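You operate a simulated robot arm through the tools that you are given. There is no shell and no other tool. Be economical: measure what you need, move in short steps, check, and stop when the job is done.

Carry out the task below with a simulated robot arm. There is one attempt and no reset: what you move stays moved.

## Task
Pull-test the docked teal carrier and put it in the green tray.
Fine: test to the load on the load card; close the grip lever first; wind the pull wheel back before you open the grip lever again.

It is judged by the outcome, as a careful person would: the job done as asked, and still so three seconds after it is handed in. It fails if anything else is knocked over, pushed out of place, dropped, spilled or broken.

## Robot
A 7-joint arm with a two-finger parallel gripper, fixed in place. Base frame: the origin is at the foot of the arm, x ahead of it, y to its left, z up; the work surface is at about z = 90. Readings come in cm, degrees, newtons and seconds.
With the tool pointing down near the work surface it reaches from about 30 to 68 cm from the base axis. Its first joint turns from -66.0 to 66.0 degrees. Payload 1.57 kg.
The tool frame sits at the grasp point between the pads (the TCP): z along the fingers, y along the line on which they close. The tips reach 3 cm beyond it. Largest opening 11 cm; finger width 2.4, thickness 1.2; the body of the gripper, 4.8 by 11.2 cm, starts 7.8 cm behind the TCP.
Orientation is that of the tool frame in the base frame, as a unit quaternion [x, y, z, w]. With the fingers straight down and closing along the base's y, the tool's x points along the base's -x, its y along +y and its z along -z.

## Interface
- The arm moves only by the tool jog_arm. Its argument "series" is a list of rows, each a list of 6 numbers: the shift along the tool's x, y, z in units of 500 mm (1.0 is 500 mm), then the turn, a rotation vector about the tool's x, y, z in units of 90 degrees (1.0 is 90 degrees). In form: [[tx, ty, tz, rx, ry, rz], ...]. A call has 1 to 10 rows; each row is the pose to reach, as a shift and turn from the pose commanded when the call began, along the tool's axes at that moment. "fingers" is the finger opening in m, from 0 to 0.11, set as the call begins (left out, the last holds). A call with a number of a shift or a turn outside -1 to 1 is refused whole. Each row takes 0.2 s and may step no farther than 5 cm and 8.6 degrees from the row before; otherwise, or with a gripper value out of range, the whole call is refused. A pose out of reach is approached as far as the arm can. The call stops where the force on the tool passes 70 N (or 10 N more than at its start, if that is more) or the arm is blocked; 0.2 s more then pass. The fingers move at their own pace (about 10.8 cm/s each) and stop on an object; they squeeze with about 32 N. The grip force told is the motor's: it shows also when the fingers shut on nothing. Time passes only in rows, and 0.2 s behind the last, so rows that repeat a pose let the fingers close. It gives the time, the measured TCP pose, the force on the tool (base axes), the opening and the grip force at its end, in the units of the frame above (readings bear some noise), and new pictures: "views" is both (left out), scene, wrist or none.
- Cameras (640 x 400 px; columns grow to the right, rows downward): "scene" is fixed at [15.82, -38.35, 140.81]; the picture's right is [0.85, -0.53, 0.00], its down [-0.28, -0.45, -0.85] and it looks along [0.45, 0.72, -0.53] (base axes); focal length 214 px, centre (320, 200). "wrist" rides on the gripper at [-3.6, 0, -8] in the tool frame; the picture's right is [0.00, -1.00, 0.00], its down [0.97, 0.00, -0.24] and it looks along [0.24, 0.00, 0.97] (tool axes); focal length 218 px, centre (320, 200).
- pixel_to_xyz(camera, pixels): there is no depth. For up to 12 entries [column, row, z] of the newest picture of that camera ("zoom" is the newest enlarged one), the place [x, y] in the base frame at which the ray of that pixel passes the height z, good to about 0.2 cm. The clock stands still meanwhile.
- inspect(camera, box): a new picture of the part [left, top, right, bottom] of that camera's present view, enlarged. The clock stands still meanwhile.
- hand_in(): hands the job in; it is judged then, once.

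Go step by step. Measure first, check grasps and placings, and put right what went wrong. The budget is 80 turns and 120 pictures, counting those below and the enlarged ones. Unless the task says otherwise, let go and move clear before handing in, and close with one line.

The tools are called after "Call:" as a command line: name --pt "numbers of a row" for each row, then --argument value for the rest, lists and objects as JSON in quotes. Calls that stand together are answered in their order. jog_arm: Moves the arm, as the interface text tells. Its arguments: {"type":"object","properties":{"series":{"type":"array"},"fingers":{"type":"number"},"views":{"type":"string","enum":["both","scene","wrist","none"]}},"required":["series"]} The other tools are called the same way: pixel_to_xyz (camera, pixels) gives the place at which the rays of pixels pass given heights; inspect (camera, box) takes an enlarged picture of a part of a camera's view; hand_in () hands the job in.

At the start:

```text
time: 0.0
eef_pos: [32.02, -9.39, 128.08]
tcp_rot: [-0.001, 1.0, 0.0, 0.0]
contact_force: [0.4, 0.0, -0.4]
opening: 11.0
grip_force: 0.0
```

scene: 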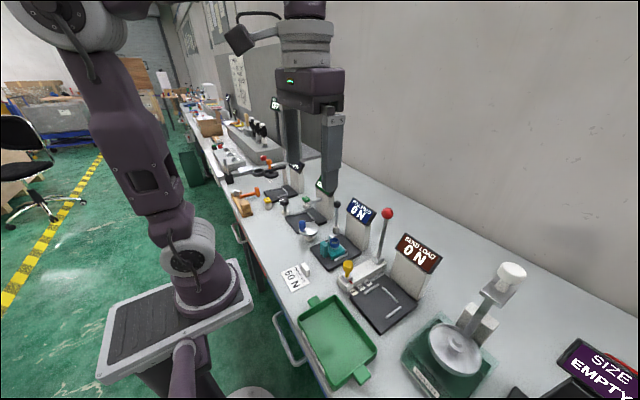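
wrist: 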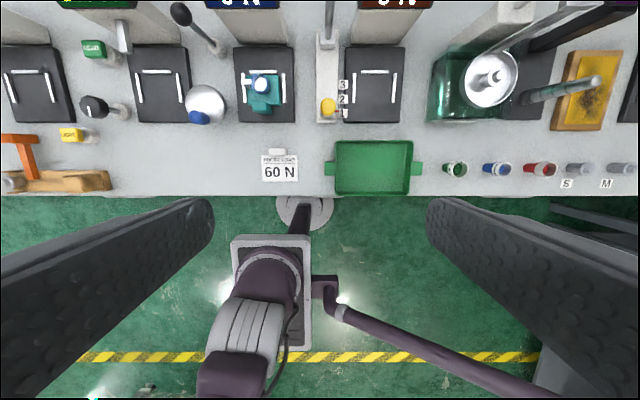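

The load card reads 60 N (wrist 280,170), and the teal carrier sits on a fixture with a blue "0 N" display (wrist 263,90). I'll enlarge the area to identify the controls.

Call:
inspect --camera "wrist" --box '[160, 0, 440, 200]'

Call:
inspect --camera "scene" --box '[220, 140, 460, 340]'

Call:
inspect --camera "wrist" --box '[0, 0, 280, 200]'

```text
2.00 times, centred on (300, 100) of wrist
```

zoom: 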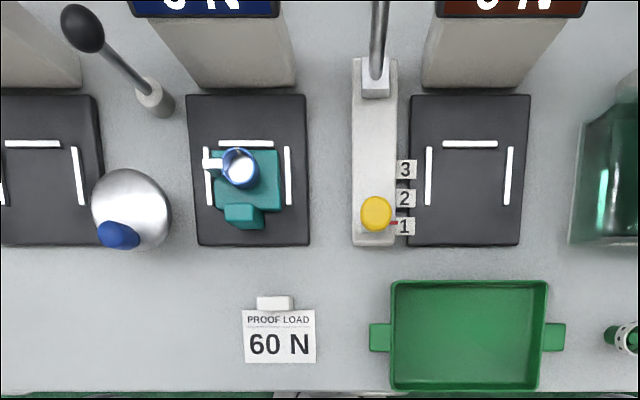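

```text
2.00 times, centred on (340, 240) of scene
```

zoom: 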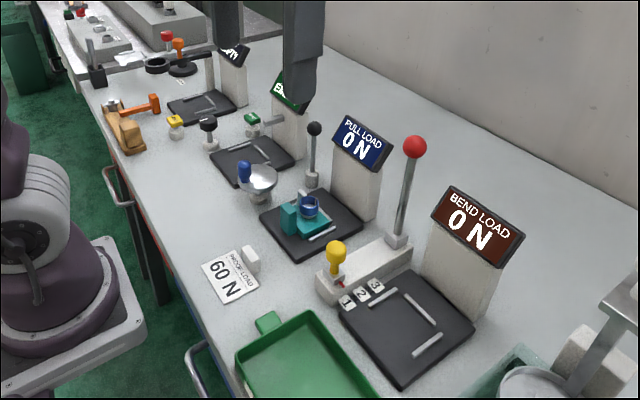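

```text
2.00 times, centred on (140, 100) of wrist
```

zoom: 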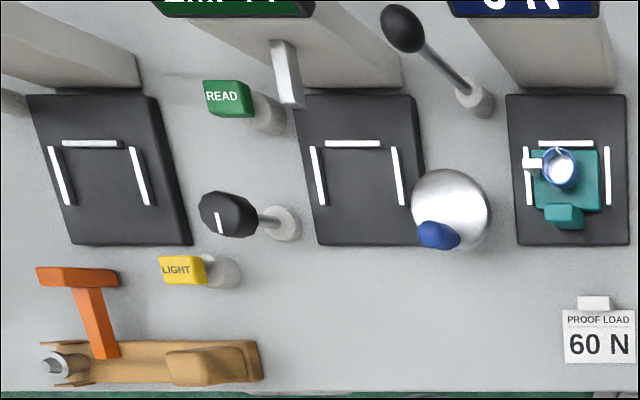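

The pull station has the blue "PULL LOAD" display, a black-ball lever (wrist 181,14), a silver crank wheel with blue knob (wrist 206,105) and the carrier. I'll triangulate these from both cameras.

Call:
pixel_to_xyz --camera "wrist" --pixels '[[181, 14, 95], [181, 14, 105], [217, 50, 92], [206, 103, 90], [206, 103, 96], [199, 117, 92], [199, 117, 98], [262, 107, 92], [262, 107, 97], [261, 84, 92], [261, 84, 98], [374, 168, 90]]'

Call:
pixel_to_xyz --camera "scene" --pixels '[[337, 204, 95], [337, 204, 105], [336, 230, 92], [309, 228, 90], [309, 228, 96], [302, 226, 92], [302, 226, 98], [325, 248, 92], [325, 248, 97], [335, 243, 92], [335, 243, 98], [336, 340, 90]]'

Call:
inspect --camera "scene" --box '[285, 190, 385, 280]'

Call:
inspect --camera "wrist" --box '[160, 40, 320, 140]'

```text
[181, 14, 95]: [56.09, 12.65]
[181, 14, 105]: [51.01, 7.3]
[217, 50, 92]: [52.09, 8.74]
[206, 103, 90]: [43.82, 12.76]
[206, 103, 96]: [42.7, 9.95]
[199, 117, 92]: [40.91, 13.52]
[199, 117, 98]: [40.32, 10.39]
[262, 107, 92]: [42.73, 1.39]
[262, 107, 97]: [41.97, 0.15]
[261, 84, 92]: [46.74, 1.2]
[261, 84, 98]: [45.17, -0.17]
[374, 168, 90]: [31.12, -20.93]
```

```text
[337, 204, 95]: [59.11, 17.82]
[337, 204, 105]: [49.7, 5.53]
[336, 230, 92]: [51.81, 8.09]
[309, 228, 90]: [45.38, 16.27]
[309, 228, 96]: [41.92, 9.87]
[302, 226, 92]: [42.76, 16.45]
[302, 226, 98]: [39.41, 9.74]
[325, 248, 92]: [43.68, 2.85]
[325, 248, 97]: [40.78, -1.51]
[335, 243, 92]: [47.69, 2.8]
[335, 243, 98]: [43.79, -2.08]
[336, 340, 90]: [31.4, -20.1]
```

```text
4.44 times, centred on (335, 235) of scene
```

zoom: 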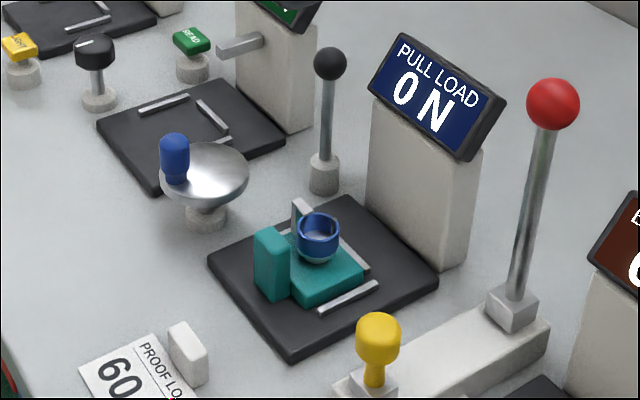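

```text
4.00 times, centred on (240, 90) of wrist
```

zoom: 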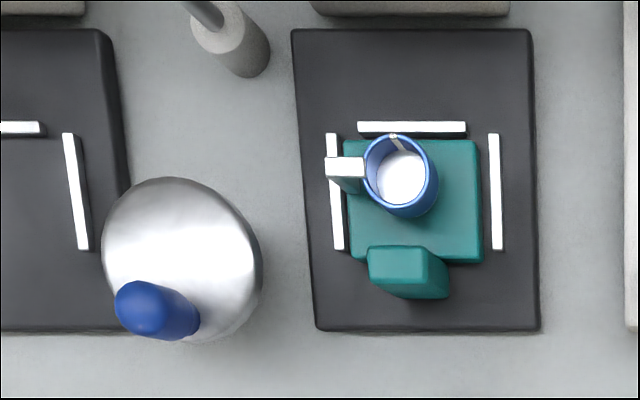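

Estimates: lever ball about (52.4, 8.8, 102), wheel centre (42.7, 10.3, 95.4) horizontal with knob at (40.5, 11, 97), carrier around (46, 1). I'll move closer above the station for better measurements.

Call:
jog_arm --pt "-0.056 0.06 0.02 0 0 0" --pt "-0.112 0.12 0.04 0 0 0" --pt "-0.168 0.18 0.06 0 0 0" --pt "-0.224 0.24 0.08 0 0 0" --pt "-0.28 0.3 0.1 0 0 0" --pt "-0.28 0.3 0.1 0 0 0"

```text
time: 1.4
eef_pos: [46.27, 5.74, 123.33]
tcp_rot: [-0.001, 1.0, 0.0, 0.0]
contact_force: [-0.2, -0.6, -0.8]
opening: 11.0
grip_force: 0.1
```

scene: 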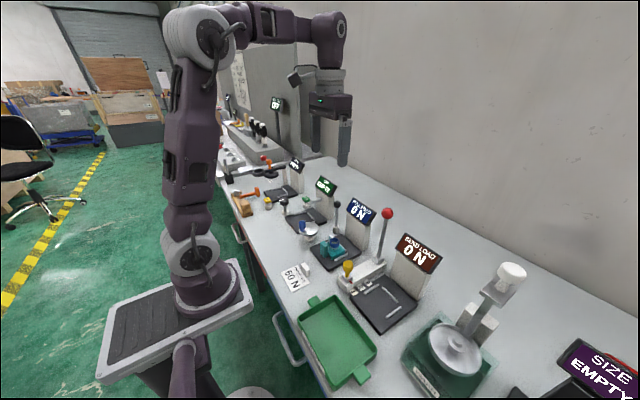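
wrist: 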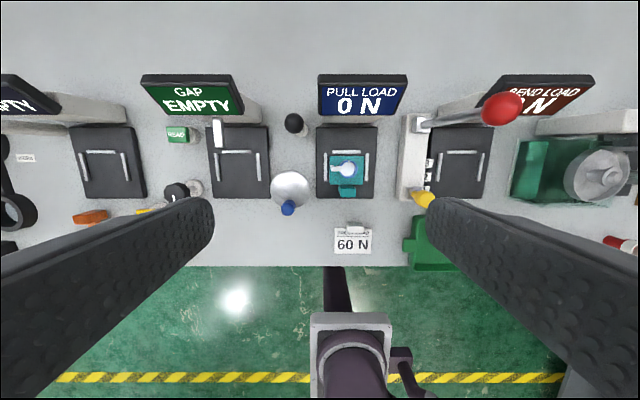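

The pull station is now nearly below the camera (wrist 290–400, 115–215). Enlarging it.

Call:
inspect --camera "wrist" --box '[260, 70, 420, 220]'

Call:
pixel_to_xyz --camera "wrist" --pixels '[[294, 122, 102], [300, 133, 92], [290, 188, 95.4], [287, 208, 98], [288, 204, 95.5], [348, 192, 97], [347, 169, 97], [329, 154, 93], [365, 184, 93], [435, 245, 90], [417, 266, 90], [405, 245, 92]]'

```text
2.67 times, centred on (340, 145) of wrist
```

zoom: 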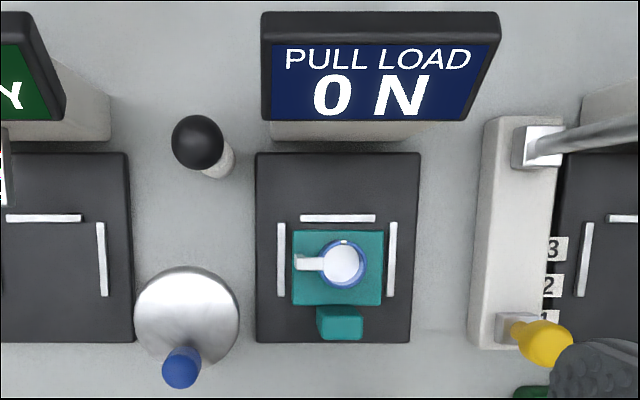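

```text
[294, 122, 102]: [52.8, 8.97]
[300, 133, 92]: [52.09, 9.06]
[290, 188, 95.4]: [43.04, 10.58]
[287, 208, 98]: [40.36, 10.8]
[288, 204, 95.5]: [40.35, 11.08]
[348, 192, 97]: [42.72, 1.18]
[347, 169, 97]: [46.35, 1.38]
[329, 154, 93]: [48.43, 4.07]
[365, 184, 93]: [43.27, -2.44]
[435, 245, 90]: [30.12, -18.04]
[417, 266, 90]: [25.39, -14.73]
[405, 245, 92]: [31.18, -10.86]
```

I need the display heights to be sure the gripper body clears them near the lever.

Call:
pixel_to_xyz --camera "wrist" --pixels '[[318, 75, 100], [318, 75, 110], [319, 115, 100], [319, 115, 110], [243, 112, 104], [236, 75, 108], [500, 105, 105], [500, 105, 115]]'

Call:
pixel_to_xyz --camera "scene" --pixels '[[353, 198, 100], [353, 198, 110], [346, 211, 100], [346, 211, 110], [387, 213, 105], [387, 213, 115]]'

```text
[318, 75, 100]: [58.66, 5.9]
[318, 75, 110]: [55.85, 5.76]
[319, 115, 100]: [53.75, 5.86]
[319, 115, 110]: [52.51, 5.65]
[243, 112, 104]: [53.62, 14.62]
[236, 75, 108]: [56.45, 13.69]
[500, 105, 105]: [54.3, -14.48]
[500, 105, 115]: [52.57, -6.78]
```

```text
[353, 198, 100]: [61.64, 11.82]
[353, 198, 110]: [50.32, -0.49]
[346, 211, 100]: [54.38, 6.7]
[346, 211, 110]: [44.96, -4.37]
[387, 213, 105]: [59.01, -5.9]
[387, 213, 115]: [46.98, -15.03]
```

Display tops are only about z 105, so the gripper body clears. I'll go above the lever ball with a narrow opening, stopping at z ~107.

Call:
jog_arm --pt "-0.065 0.033 0.04 0 0 0" --pt "-0.13 0.066 0.08 0 0 0" --pt "-0.13 0.066 0.16 0 0 0" --pt "-0.13 0.066 0.24 0 0 0" --pt "-0.13 0.066 0.3 0 0 0" --pt "-0.13 0.066 0.33 0 0 0" --pt "-0.13 0.066 0.33 0 0 0" --fingers 0.036

```text
time: 3.0
eef_pos: [52.48, 8.87, 106.63]
tcp_rot: [0.0, 1.0, 0.001, 0.001]
contact_force: [0.2, -0.3, 0.1]
opening: 3.62
grip_force: 0.0
```

scene: 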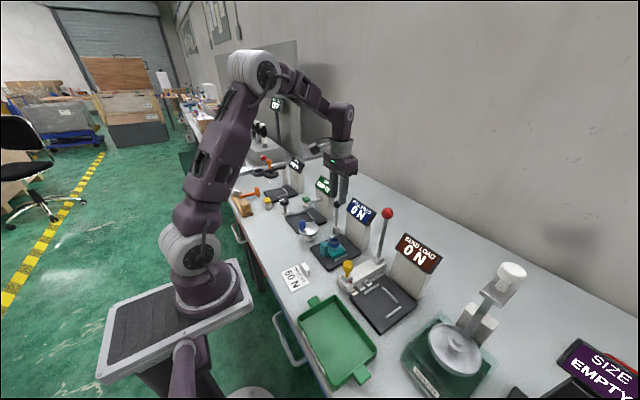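
wrist: 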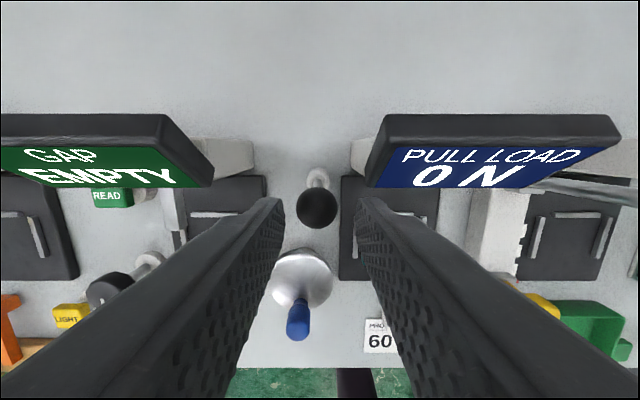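

The ball (wrist 318,208) is centred between the fingers at x≈52.5. I'll descend to z ~102.5 and close.

Call:
jog_arm --pt "0 0 0.04 0 0 0" --pt "0 0 0.082 0 0 0" --pt "0 0 0.082 0 0 0" --views "none"

Call:
jog_arm --pt "0 0 0 0 0 0" --pt "0 0 0 0 0 0" --fingers 0.0 --views "wrist"

```text
time: 3.8
eef_pos: [52.51, 9.03, 102.57]
tcp_rot: [0.0, 1.0, 0.0, 0.0]
contact_force: [-0.2, -0.4, 0.1]
opening: 3.59
grip_force: 0.1
```

```text
time: 4.4
eef_pos: [52.48, 8.91, 102.75]
tcp_rot: [0.0, 1.0, -0.002, 0.0]
contact_force: [1.1, -13.6, -3.3]
opening: 2.48
grip_force: 36.3
```

wrist: 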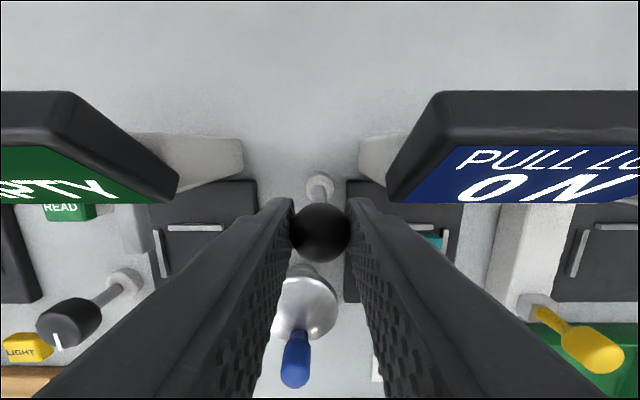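

The ball is held (opening 2.48) and it is stiff sideways, so it likely swings in x. Try a small pull toward the robot.

Call:
jog_arm --pt "0.01 0 0 0 0 0" --pt "0.02 0 0 0 0 0" --pt "0.02 0 0 0 0 0" --views "wrist"

```text
time: 5.2
eef_pos: [51.67, 9.06, 102.65]
tcp_rot: [-0.002, 1.0, 0.001, 0.003]
contact_force: [27.9, -18.4, 10.0]
opening: 2.52
grip_force: 36.9
```

wrist: 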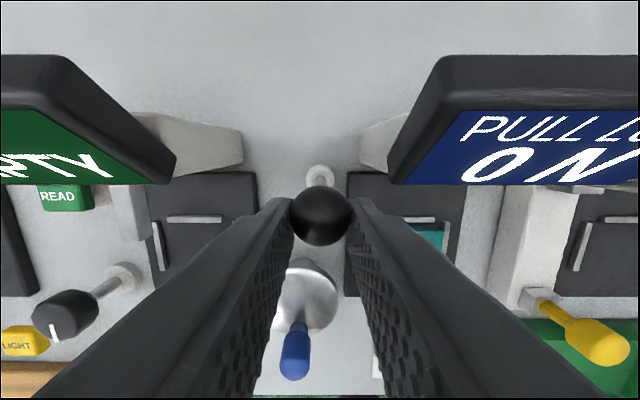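

The ball did not follow (28 N resistance), so that is a stop. Try pushing away (+x).

Call:
jog_arm --pt "-0.02 0 0 0 0 0" --pt "-0.03 0 0 0 0 0" --pt "-0.04 0 0 0 0 0" --pt "-0.04 0 0 0 0 0" --views "wrist"

```text
time: 6.2
eef_pos: [53.46, 9.0, 102.39]
tcp_rot: [-0.001, 1.0, 0.0, -0.003]
contact_force: [-9.8, -7.5, -26.7]
opening: 2.53
grip_force: 36.6
```

wrist: 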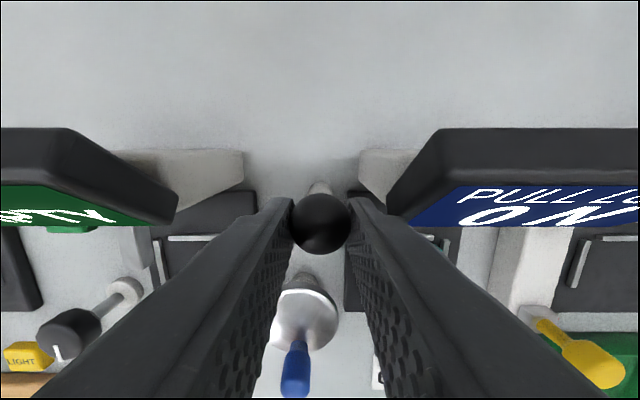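

The ball followed to x≈54.0, so +x is the working direction. I'll continue along the arc in small steps.

Call:
jog_arm --pt "-0.016 0 0.004 0 0 0" --pt "-0.032 0 0.009 0 0 0" --pt "-0.047 0 0.014 0 0 0" --pt "-0.062 0 0.021 0 0 0" --pt "-0.062 0 0.021 0 0 0"

```text
time: 7.4
eef_pos: [56.53, 8.92, 101.35]
tcp_rot: [-0.001, 1.0, 0.0, 0.0]
contact_force: [-9.9, 3.8, 5.5]
opening: 2.47
grip_force: 36.2
```

scene: 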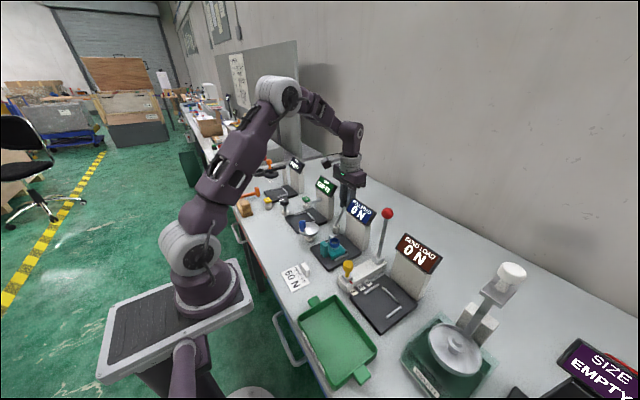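
wrist: 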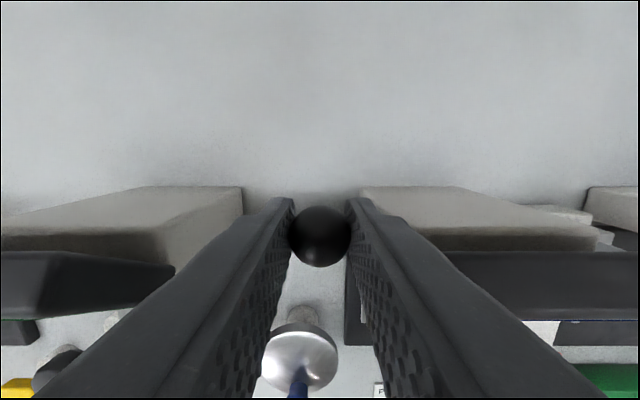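

It follows with ~10 N drag. Continue along the arc until it stops.

Call:
jog_arm --pt "-0.012 0 0.006 0 0 0" --pt "-0.023 0 0.012 0 0 0" --pt "-0.033 0 0.019 0 0 0" --pt "-0.043 0 0.027 0 0 0" --pt "-0.043 0 0.027 0 0 0"

Call:
inspect --camera "scene" --box '[285, 170, 385, 270]'

```text
time: 8.6
eef_pos: [58.66, 8.98, 100.08]
tcp_rot: [-0.002, 1.0, 0.0, 0.001]
contact_force: [-21.1, 9.0, 20.3]
opening: 2.51
grip_force: 36.2
```

scene: 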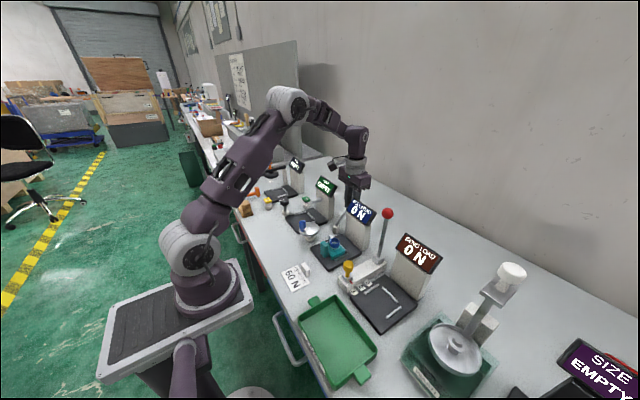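
wrist: 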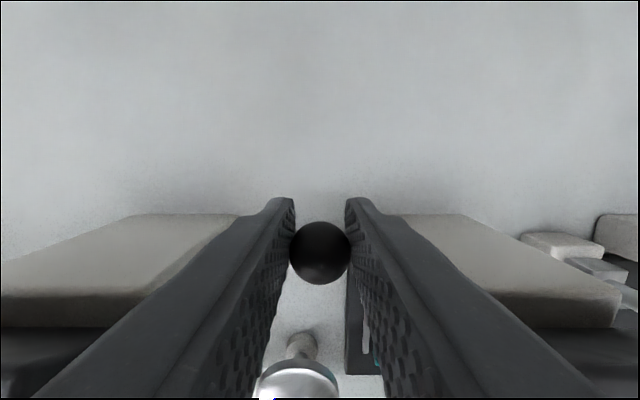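

```text
4.00 times, centred on (335, 220) of scene
```

zoom: 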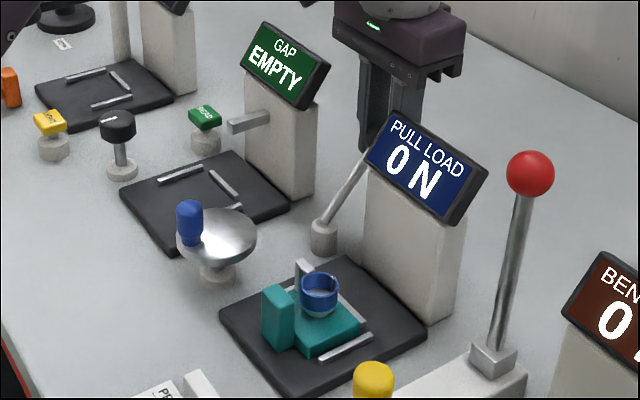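

Resistance increased (21 N) and the ball slid back a bit in the grip; the lever is at roughly 30°. Push a little more to see whether this is the end stop.

Call:
jog_arm --pt "-0.01 0 0.003 0 0 0" --pt "-0.02 0 0.006 0 0 0" --pt "-0.02 0 0.006 0 0 0" --views "wrist"

Call:
inspect --camera "scene" --box '[285, 170, 385, 270]'

```text
time: 9.4
eef_pos: [59.83, 8.81, 99.73]
tcp_rot: [0.0, 1.0, 0.0, 0.001]
contact_force: [0.5, 0.0, 0.4]
opening: 0.0
grip_force: 21.9
```

wrist: 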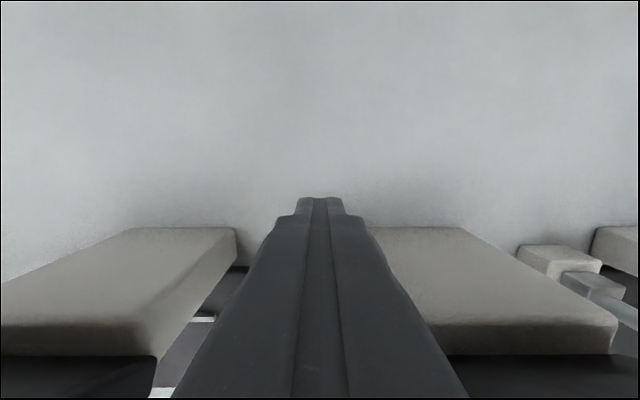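

```text
4.00 times, centred on (335, 220) of scene
```

zoom: 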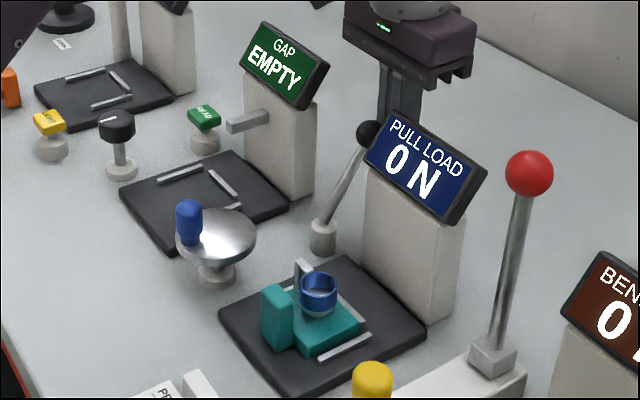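

The fingers slipped off at what seems to be the lever's end stop (~30°). I'll rise and look from above at the jaw state.

Call:
jog_arm --pt "0 0 0.0 0 0 0" --pt "0 0 -0.08 0 0 0" --pt "0 0 -0.16 0 0 0" --pt "0.08 0 -0.22 0 0 0" --pt "0.16 0 -0.22 0 0 0" --pt "0.24 -0.03 -0.22 0 0 0" --pt "0.3 -0.06 -0.22 0 0 0" --pt "0.3 -0.06 -0.22 0 0 0" --views "wrist" --fingers 0.05

Call:
inspect --camera "wrist" --box '[240, 100, 400, 200]'

```text
time: 11.2
eef_pos: [44.83, 5.74, 110.91]
tcp_rot: [-0.001, 1.0, 0.0, 0.0]
contact_force: [0.2, 0.3, 0.0]
opening: 5.0
grip_force: 0.1
```

wrist: 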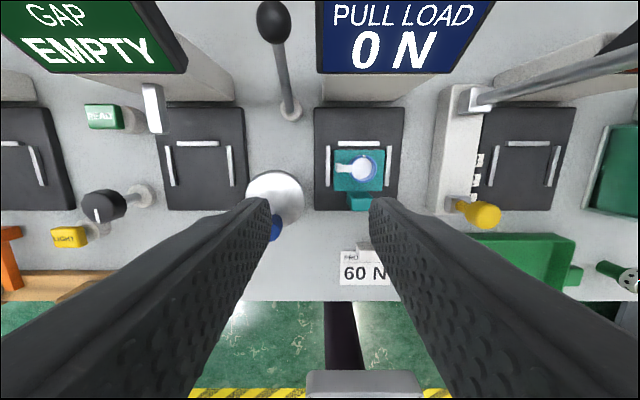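

```text
4.00 times, centred on (320, 150) of wrist
```

zoom: 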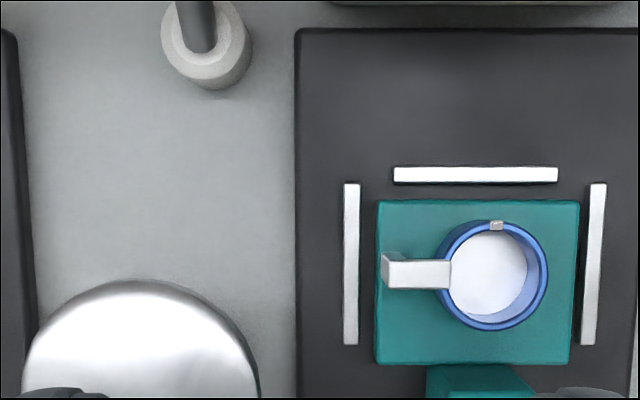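

No jaw change is visible. I'll verify the lever is against its end stop by pushing the ball from the front with closed fingers.

Call:
jog_arm --pt "-0.08 0.03 0 0 0 0" --pt "-0.16 0.062 0 0 0 0" --pt "-0.17 0.062 0.09 0 0 0" --pt "-0.17 0.062 0.186 0 0 0" --pt "-0.19 0.062 0.186 0 0 0" --pt "-0.21 0.062 0.186 0 0 0" --pt "-0.22 0.062 0.186 0 0 0" --pt "-0.23 0.062 0.186 0 0 0" --pt "-0.24 0.062 0.186 0 0 0" --fingers 0.0

Call:
inspect --camera "scene" --box '[285, 170, 385, 270]'

```text
time: 13.1
eef_pos: [55.15, 8.82, 101.61]
tcp_rot: [0.0, 1.0, -0.003, -0.015]
contact_force: [-23.4, -2.1, 29.6]
opening: 0.0
grip_force: 21.0
stopped in row 9: the force on the tool passed its limit (the readings are from after the stop); the commanded pose is now the measured one
```

scene: 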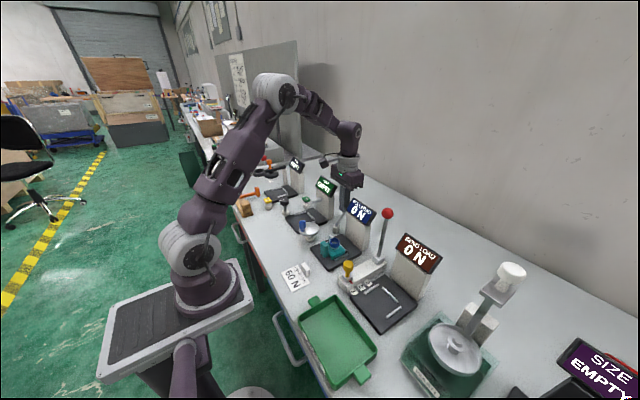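
wrist: 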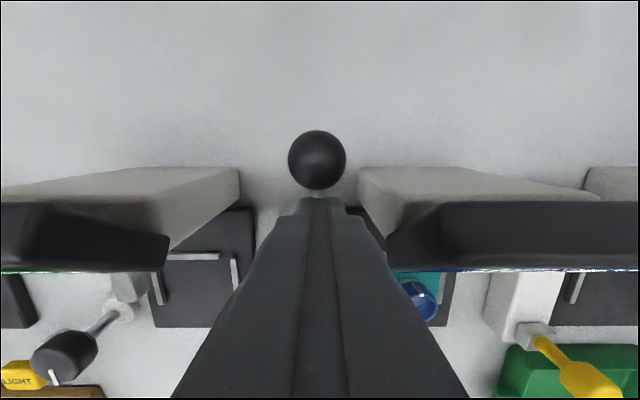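

```text
4.00 times, centred on (335, 220) of scene
```

zoom: 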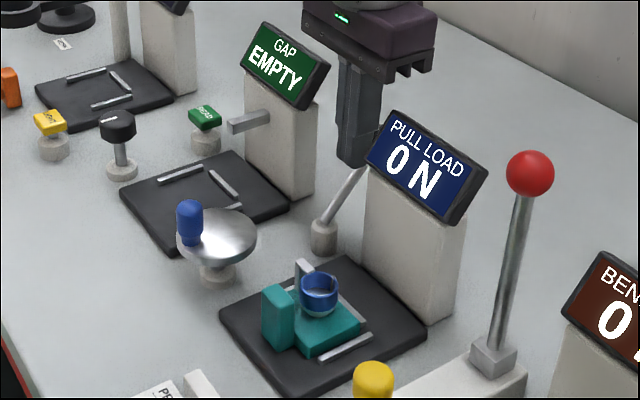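

The lever is hard against its stop — closed. Now back off, rise, and go over the wheel's blue knob.

Call:
jog_arm --pt "0.04 0 0 0 0 0" --pt "0.06 0 -0.08 0 0 0" --pt "0.13 0.015 -0.12 0 0 0" --pt "0.21 0.03 -0.12 0 0 0" --pt "0.29 0.044 -0.1 0 0 0" --pt "0.295 0.044 -0.088 0 0 0" --pt "0.295 0.044 -0.088 0 0 0" --fingers 0.04 --views "wrist"

```text
time: 14.7
eef_pos: [40.94, 11.18, 106.18]
tcp_rot: [0.0, 1.0, -0.003, -0.013]
contact_force: [-0.1, -0.2, 0.5]
opening: 3.97
grip_force: 0.0
```

wrist: 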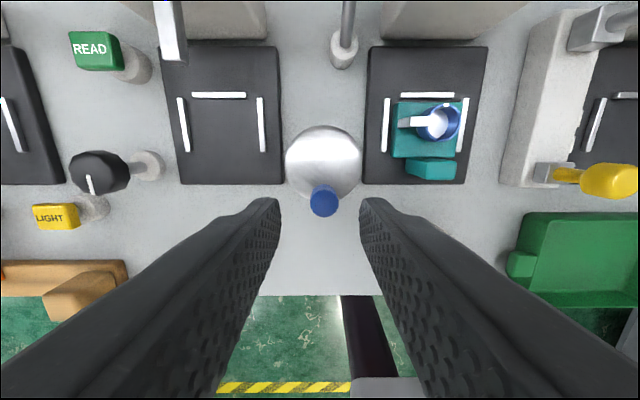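

The knob (323,200) and disc centre (323,162) are visible; refine their coordinates.

Call:
pixel_to_xyz --camera "wrist" --pixels '[[323, 203, 98.2], [323, 163, 95.4], [285, 163, 95.4], [362, 163, 95.4], [323, 126, 95.4], [309, 203, 98.2], [337, 203, 98.2]]'

Call:
inspect --camera "wrist" --box '[270, 100, 390, 230]'

```text
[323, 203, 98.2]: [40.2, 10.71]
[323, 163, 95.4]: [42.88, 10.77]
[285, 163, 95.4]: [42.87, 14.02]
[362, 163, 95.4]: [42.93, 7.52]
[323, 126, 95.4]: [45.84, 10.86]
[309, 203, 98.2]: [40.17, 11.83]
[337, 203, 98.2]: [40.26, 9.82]
```

```text
3.08 times, centred on (330, 165) of wrist
```

zoom: 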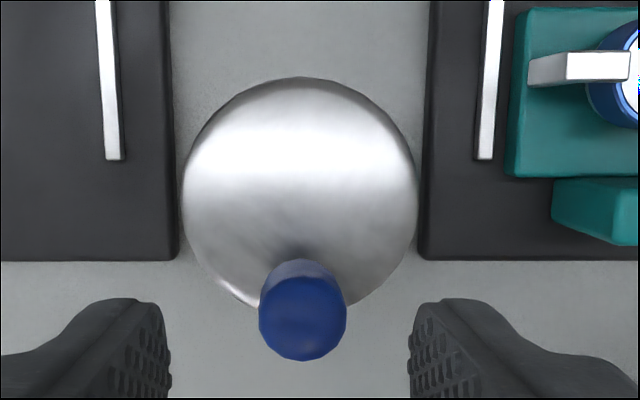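

Centre (42.9, 10.75), knob at (40.3, 10.75), radius ≈2.6. Correct the slight tilt, descend onto the knob and close.

Call:
jog_arm --pt "0.012 -0.009 0.0 -0.004 -0.0166 0" --pt "0.012 -0.009 0.08 -0.004 -0.0166 0" --pt "0.012 -0.009 0.146 -0.004 -0.0166 0" --pt "0.012 -0.009 0.146 -0.004 -0.0166 0" --views "none"

Call:
jog_arm --pt "0 0 0 0 0 0" --pt "0 0 0 0 0 0" --fingers 0.0 --views "wrist"

```text
time: 15.7
eef_pos: [39.86, 10.85, 98.66]
tcp_rot: [0.0, 1.0, 0.001, 0.0]
contact_force: [-0.8, 0.1, 0.0]
opening: 4.0
grip_force: 0.0
```

```text
time: 16.2
eef_pos: [40.01, 10.82, 98.79]
tcp_rot: [0.0, 1.0, 0.0, 0.0]
contact_force: [-1.6, 6.0, -5.7]
opening: 2.18
grip_force: 34.4
```

wrist: 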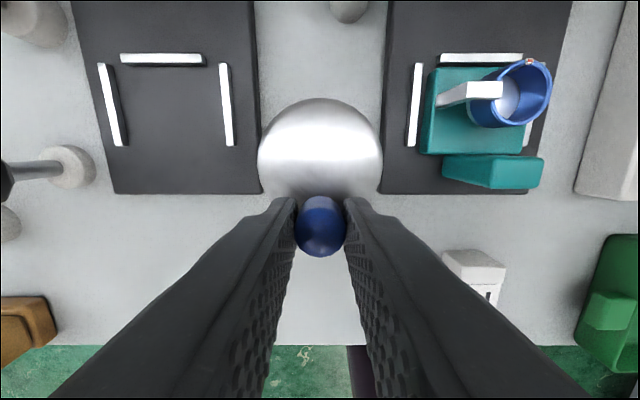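

The knob is gripped (opening 2.18). Turn a trial 16° clockwise (seen from above), rotating the tool with it, and read the display.

Call:
jog_arm --pt "-0.0005 0.0072 0 0 0 0.089" --pt "-0.002 0.0143 0 0 0 0.178" --pt "-0.002 0.0143 0 0 0 0.178" --views "scene"

Call:
inspect --camera "scene" --box '[285, 180, 385, 260]'

```text
time: 17.1
eef_pos: [39.97, 11.33, 98.9]
tcp_rot: [0.14, 0.99, 0.0, -0.001]
contact_force: [-7.8, 2.6, -26.1]
opening: 2.18
grip_force: 35.1
```

scene: 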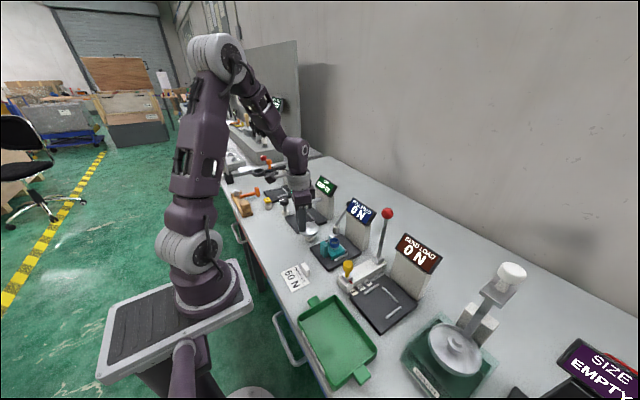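

```text
5.00 times, centred on (335, 220) of scene
```

zoom: 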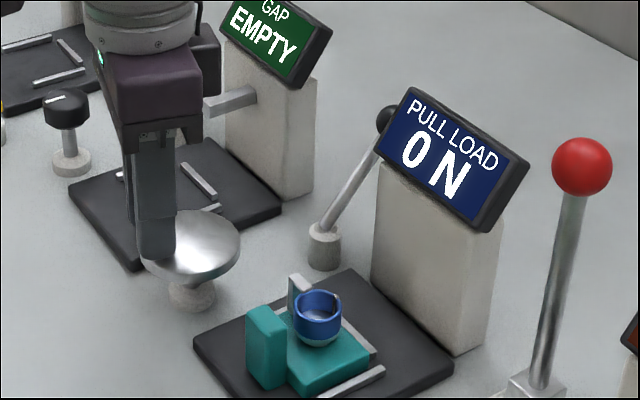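

The wheel turned without hitting a stop and the display still shows 0 N. Continue 32° clockwise.

Call:
jog_arm --pt "-0.0005 0.0072 0 0 0 0.089" --pt "-0.002 0.0143 0 0 0 0.178" --pt "-0.0045 0.0211 0 0 0 0.267" --pt "-0.0079 0.0276 0 0 0 0.356" --pt "-0.0079 0.0276 0 0 0 0.356" --views "wrist"

Call:
inspect --camera "scene" --box '[285, 180, 385, 260]'

```text
time: 18.2
eef_pos: [40.9, 12.62, 98.91]
tcp_rot: [0.409, 0.913, 0.0, -0.001]
contact_force: [-9.2, 2.0, -21.9]
opening: 2.18
grip_force: 35.1
```

wrist: 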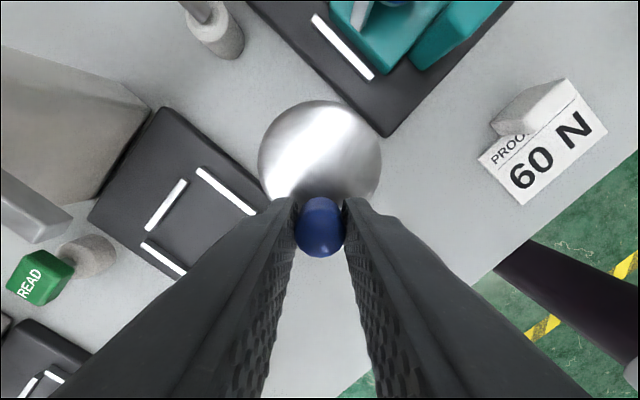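

```text
5.00 times, centred on (335, 220) of scene
```

zoom: 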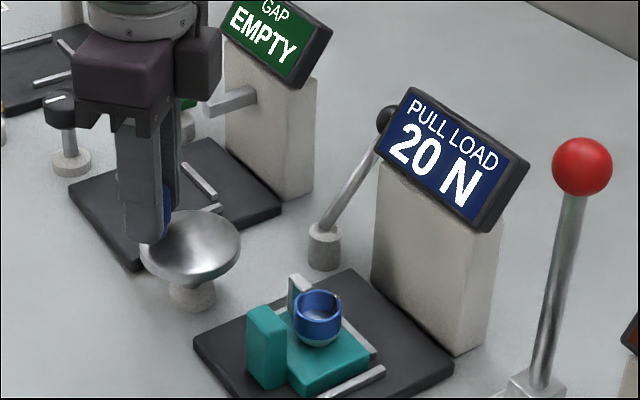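

Clockwise loads it: 20 N at ~48°. Continue 32° more and check.

Call:
jog_arm --pt "-0.0005 0.0072 0 0 0 0.089" --pt "-0.002 0.0143 0 0 0 0.178" --pt "-0.0045 0.0211 0 0 0 0.267" --pt "-0.0079 0.0276 0 0 0 0.356" --pt "-0.0079 0.0276 0 0 0 0.356" --views "none"

Call:
inspect --camera "scene" --box '[285, 180, 385, 260]'

```text
time: 19.4
eef_pos: [42.25, 13.31, 98.88]
tcp_rot: [0.643, 0.766, 0.002, 0.0]
contact_force: [-4.3, 9.3, -21.9]
opening: 2.17
grip_force: 34.6
```

```text
5.00 times, centred on (335, 220) of scene
```

zoom: 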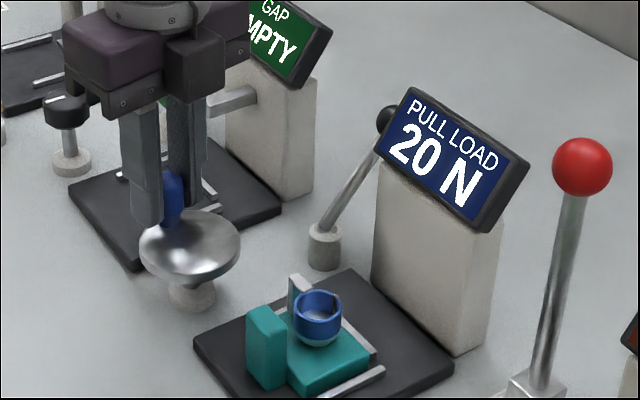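

Still 20 N at ~80°, so it steps in 20 N. Continue in 16° increments.

Call:
jog_arm --pt "-0.0005 0.0072 0 0 0 0.089" --pt "-0.002 0.0143 0 0 0 0.178" --pt "-0.002 0.0143 0 0 0 0.178" --views "none"

Call:
inspect --camera "scene" --box '[285, 180, 385, 260]'

```text
time: 20.2
eef_pos: [42.94, 13.26, 99.01]
tcp_rot: [0.744, 0.668, 0.0, -0.001]
contact_force: [-7.7, 5.8, -8.3]
opening: 2.13
grip_force: 34.7
```

```text
5.00 times, centred on (335, 220) of scene
```

zoom: 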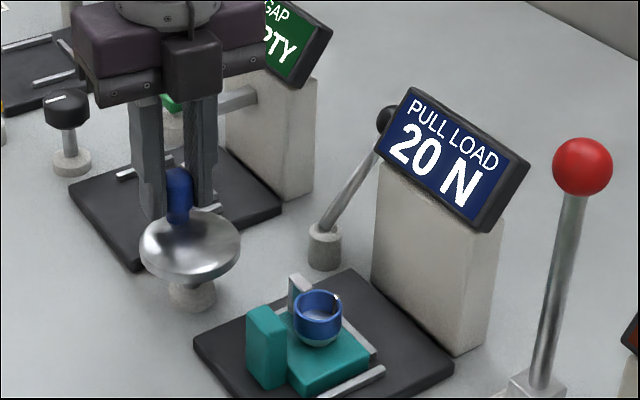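

Still 20 N at ~91°. Another 16°.

Call:
jog_arm --pt "-0.0005 0.0072 0 0 0 0.089" --pt "-0.002 0.0143 0 0 0 0.178" --pt "-0.002 0.0143 0 0 0 0.178" --views "none"

Call:
inspect --camera "scene" --box '[285, 180, 385, 260]'

```text
time: 21.1
eef_pos: [43.69, 13.05, 99.01]
tcp_rot: [0.83, 0.558, 0.0, -0.001]
contact_force: [-4.2, 1.7, -25.9]
opening: 2.18
grip_force: 34.9
```

```text
5.00 times, centred on (335, 220) of scene
```

zoom: 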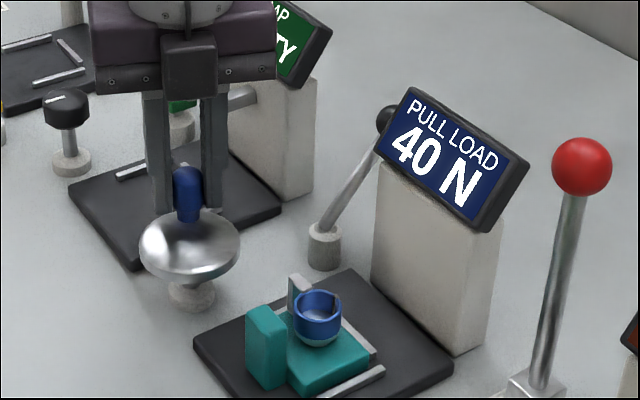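

40 N at ~109°. Another 16°.

Call:
jog_arm --pt "-0.0005 0.0072 0 0 0 0.089" --pt "-0.002 0.0143 0 0 0 0.178" --pt "-0.002 0.0143 0 0 0 0.178" --views "none"

Call:
inspect --camera "scene" --box '[285, 180, 385, 260]'

```text
time: 21.9
eef_pos: [44.31, 12.54, 99.1]
tcp_rot: [0.9, 0.436, -0.001, 0.0]
contact_force: [-7.5, -17.5, -6.4]
opening: 2.16
grip_force: 34.8
```

```text
5.00 times, centred on (335, 220) of scene
```

zoom: 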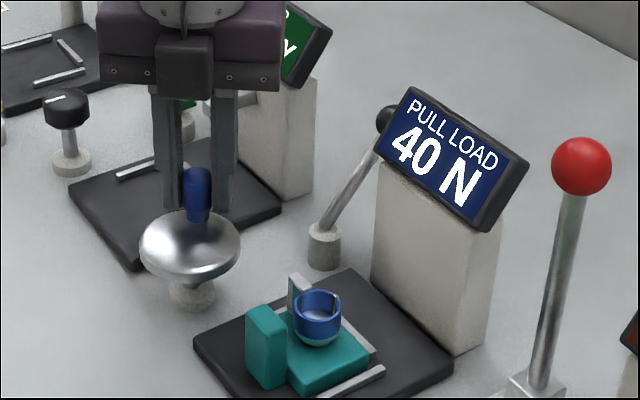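

Still 40 N at ~125°. Another 16°, with a slight outward correction to relieve side force.

Call:
jog_arm --pt "0.0025 0.0072 0 0 0 0.089" --pt "0.002 0.0143 0 0 0 0.178" --pt "0.002 0.0143 0 0 0 0.178" --views "none"

Call:
inspect --camera "scene" --box '[285, 180, 385, 260]'

```text
time: 22.6
eef_pos: [44.75, 12.37, 98.96]
tcp_rot: [0.952, 0.307, 0.0, -0.001]
contact_force: [-24.2, -15.1, 3.1]
opening: 2.16
grip_force: 34.8
```

```text
5.00 times, centred on (335, 220) of scene
```

zoom: 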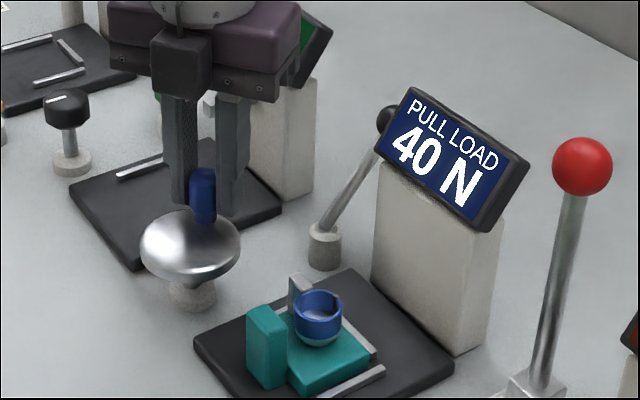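

Still 40 N at ~140°; the side force shows I should go inward instead. Another 14° with inward correction.

Call:
jog_arm --pt "-0.005 0.006 0 0 0 0.078" --pt "-0.008 0.012 0 0 0 0.156" --pt "-0.008 0.012 0 0 0 0.156" --views "none"

Call:
inspect --camera "scene" --box '[285, 180, 385, 260]'

```text
time: 23.4
eef_pos: [45.11, 11.84, 98.98]
tcp_rot: [0.982, 0.189, 0.004, -0.001]
contact_force: [13.2, 12.1, -6.2]
opening: 2.18
grip_force: 34.8
```

```text
5.00 times, centred on (335, 220) of scene
```

zoom: 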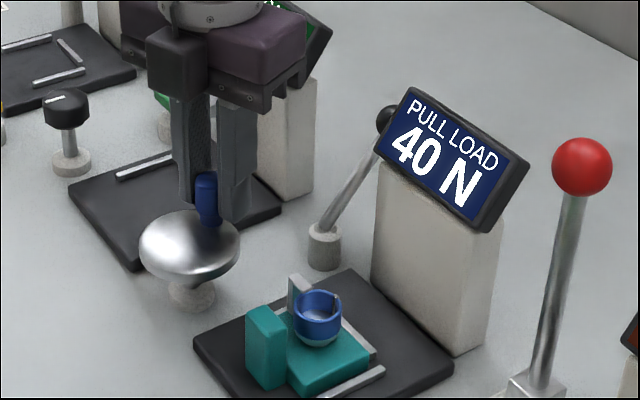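

Still 40 N at ~153°. Another 10°.

Call:
jog_arm --pt "0 0.005 0 0 0 0.055" --pt "-0.001 0.01 0 0 0 0.11" --pt "-0.001 0.01 0 0 0 0.11" --views "none"

Call:
inspect --camera "scene" --box '[285, 180, 385, 260]'

```text
time: 24.2
eef_pos: [45.01, 11.15, 98.99]
tcp_rot: [0.995, 0.102, 0.002, 0.0]
contact_force: [19.4, 3.0, 9.6]
opening: 2.14
grip_force: 34.8
```

```text
5.00 times, centred on (335, 220) of scene
```

zoom: 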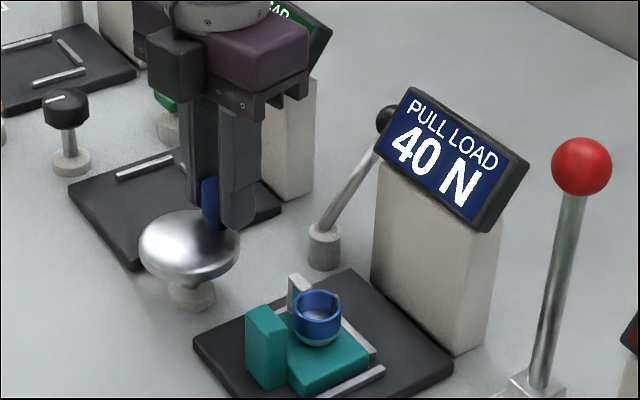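

Still 40 N at ~169°. Another 10° with slight outward correction.

Call:
jog_arm --pt "0.003 0.0045 0 0 0 0.055" --pt "0.004 0.009 0 0 0 0.11" --pt "0.004 0.009 0 0 0 0.11" --views "wrist"

Call:
inspect --camera "scene" --box '[285, 180, 385, 260]'

```text
time: 25.1
eef_pos: [45.06, 10.68, 98.83]
tcp_rot: [1.0, 0.017, -0.003, 0.001]
contact_force: [-8.1, -7.8, 13.1]
opening: 2.18
grip_force: 34.5
```

wrist: 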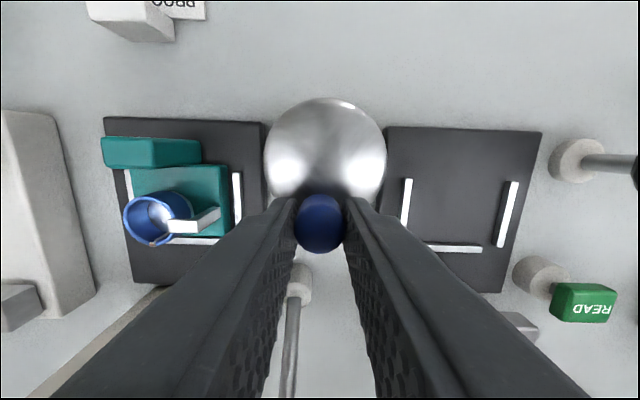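

```text
5.00 times, centred on (335, 220) of scene
```

zoom: 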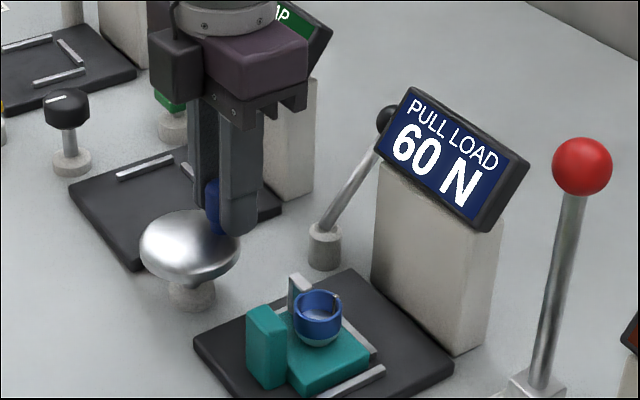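

The display reads 60 N, matching the card. I'll hold there about a second and confirm the reading.

Call:
jog_arm --pt "0 0.006 0 0 0 0.07" --pt "0 0.006 0 0 0 0.07" --pt "0 0.006 0 0 0 0.07" --pt "0 0.006 0 0 0 0.07" --pt "0 0.006 0 0 0 0.07" --pt "0 0.006 0 0 0 0.07" --views "none"

Call:
inspect --camera "scene" --box '[285, 180, 385, 260]'

```text
time: 26.4
eef_pos: [45.2, 10.56, 98.88]
tcp_rot: [0.999, -0.039, -0.002, 0.0]
contact_force: [-21.2, -3.5, -13.0]
opening: 2.17
grip_force: 34.6
```

```text
5.00 times, centred on (335, 220) of scene
```

zoom: 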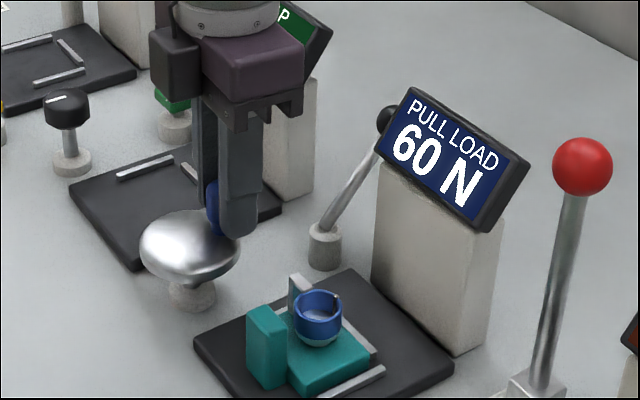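

Test load reached and held. Now wind the wheel back counter-clockwise, first 85°.

Call:
jog_arm --pt "-0.0026 -0.0075 0 0 0 -0.0944" --pt "-0.0042 -0.0149 0 0 0 -0.1889" --pt "-0.007 -0.022 0 0 0 -0.2833" --pt "-0.0107 -0.0285 0 0 0 -0.3778" --pt "-0.0154 -0.0345 0 0 0 -0.4722" --pt "-0.0209 -0.0396 0 0 0 -0.5667" --pt "-0.0271 -0.0439 0 0 0 -0.6611" --pt "-0.0339 -0.0473 0 0 0 -0.7556" --pt "-0.0411 -0.0496 0 0 0 -0.85" --pt "-0.0486 -0.0508 0 0 0 -0.9444" --views "none"

Call:
inspect --camera "scene" --box '[285, 180, 385, 260]'

```text
time: 28.6
eef_pos: [42.9, 13.12, 99.05]
tcp_rot: [0.761, 0.648, 0.001, -0.001]
contact_force: [7.3, 24.3, 13.3]
opening: 2.15
grip_force: 34.9
```

```text
5.00 times, centred on (335, 220) of scene
```

zoom: 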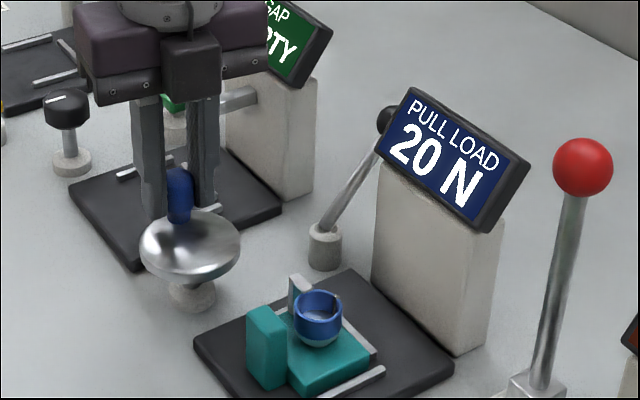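

Display is down to 20 N. Continue back another 85° with a small outward correction.

Call:
jog_arm --pt "0.0034 -0.0075 0 0 0 -0.0944" --pt "0.0018 -0.0149 0 0 0 -0.1889" --pt "-0.001 -0.022 0 0 0 -0.2833" --pt "-0.0047 -0.0285 0 0 0 -0.3778" --pt "-0.0094 -0.0345 0 0 0 -0.4722" --pt "-0.0149 -0.0396 0 0 0 -0.5667" --pt "-0.0211 -0.0439 0 0 0 -0.6611" --pt "-0.0279 -0.0473 0 0 0 -0.7556" --pt "-0.0351 -0.0496 0 0 0 -0.85" --pt "-0.0426 -0.0508 0 0 0 -0.9444" --views "none"

Call:
inspect --camera "scene" --box '[285, 180, 385, 260]'

```text
time: 30.9
eef_pos: [40.11, 11.42, 98.84]
tcp_rot: [0.123, 0.992, 0.002, 0.001]
contact_force: [16.3, 0.0, 1.7]
opening: 2.17
grip_force: 34.8
```

```text
5.00 times, centred on (335, 220) of scene
```

zoom: 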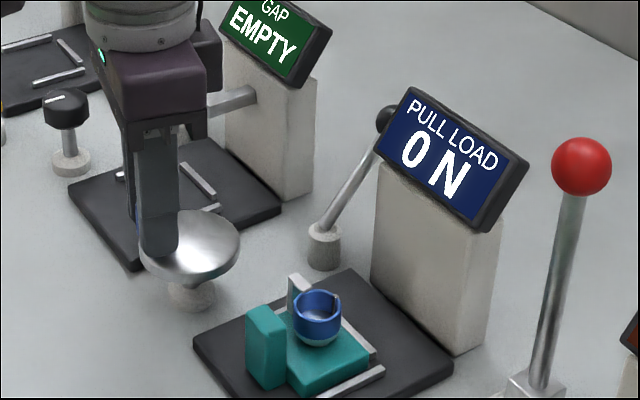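

0 N displayed; about 14° left to the starting position. Finish the return, going slightly past to find the stop.

Call:
jog_arm --pt "-0.002 -0.0065 0 0 0 -0.08" --pt "-0.003 -0.0125 0 0 0 -0.157" --pt "-0.003 -0.0165 0 0 0 -0.157" --pt "-0.003 -0.0165 0 0 0 -0.157" --views "wrist"

```text
time: 31.9
eef_pos: [40.05, 10.87, 98.88]
tcp_rot: [0.0, 1.0, 0.002, 0.0]
contact_force: [1.3, 28.1, -4.7]
opening: 2.14
grip_force: 34.5
```

wrist: 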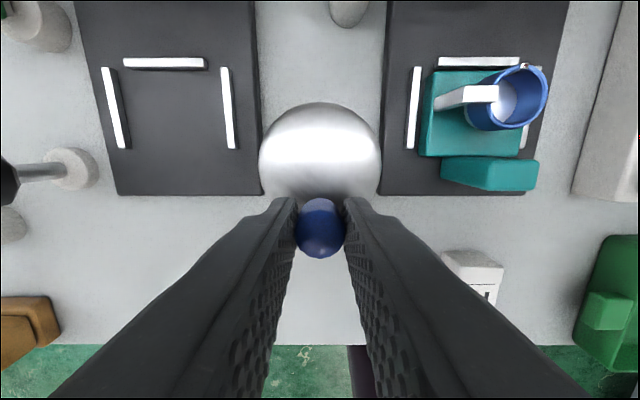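

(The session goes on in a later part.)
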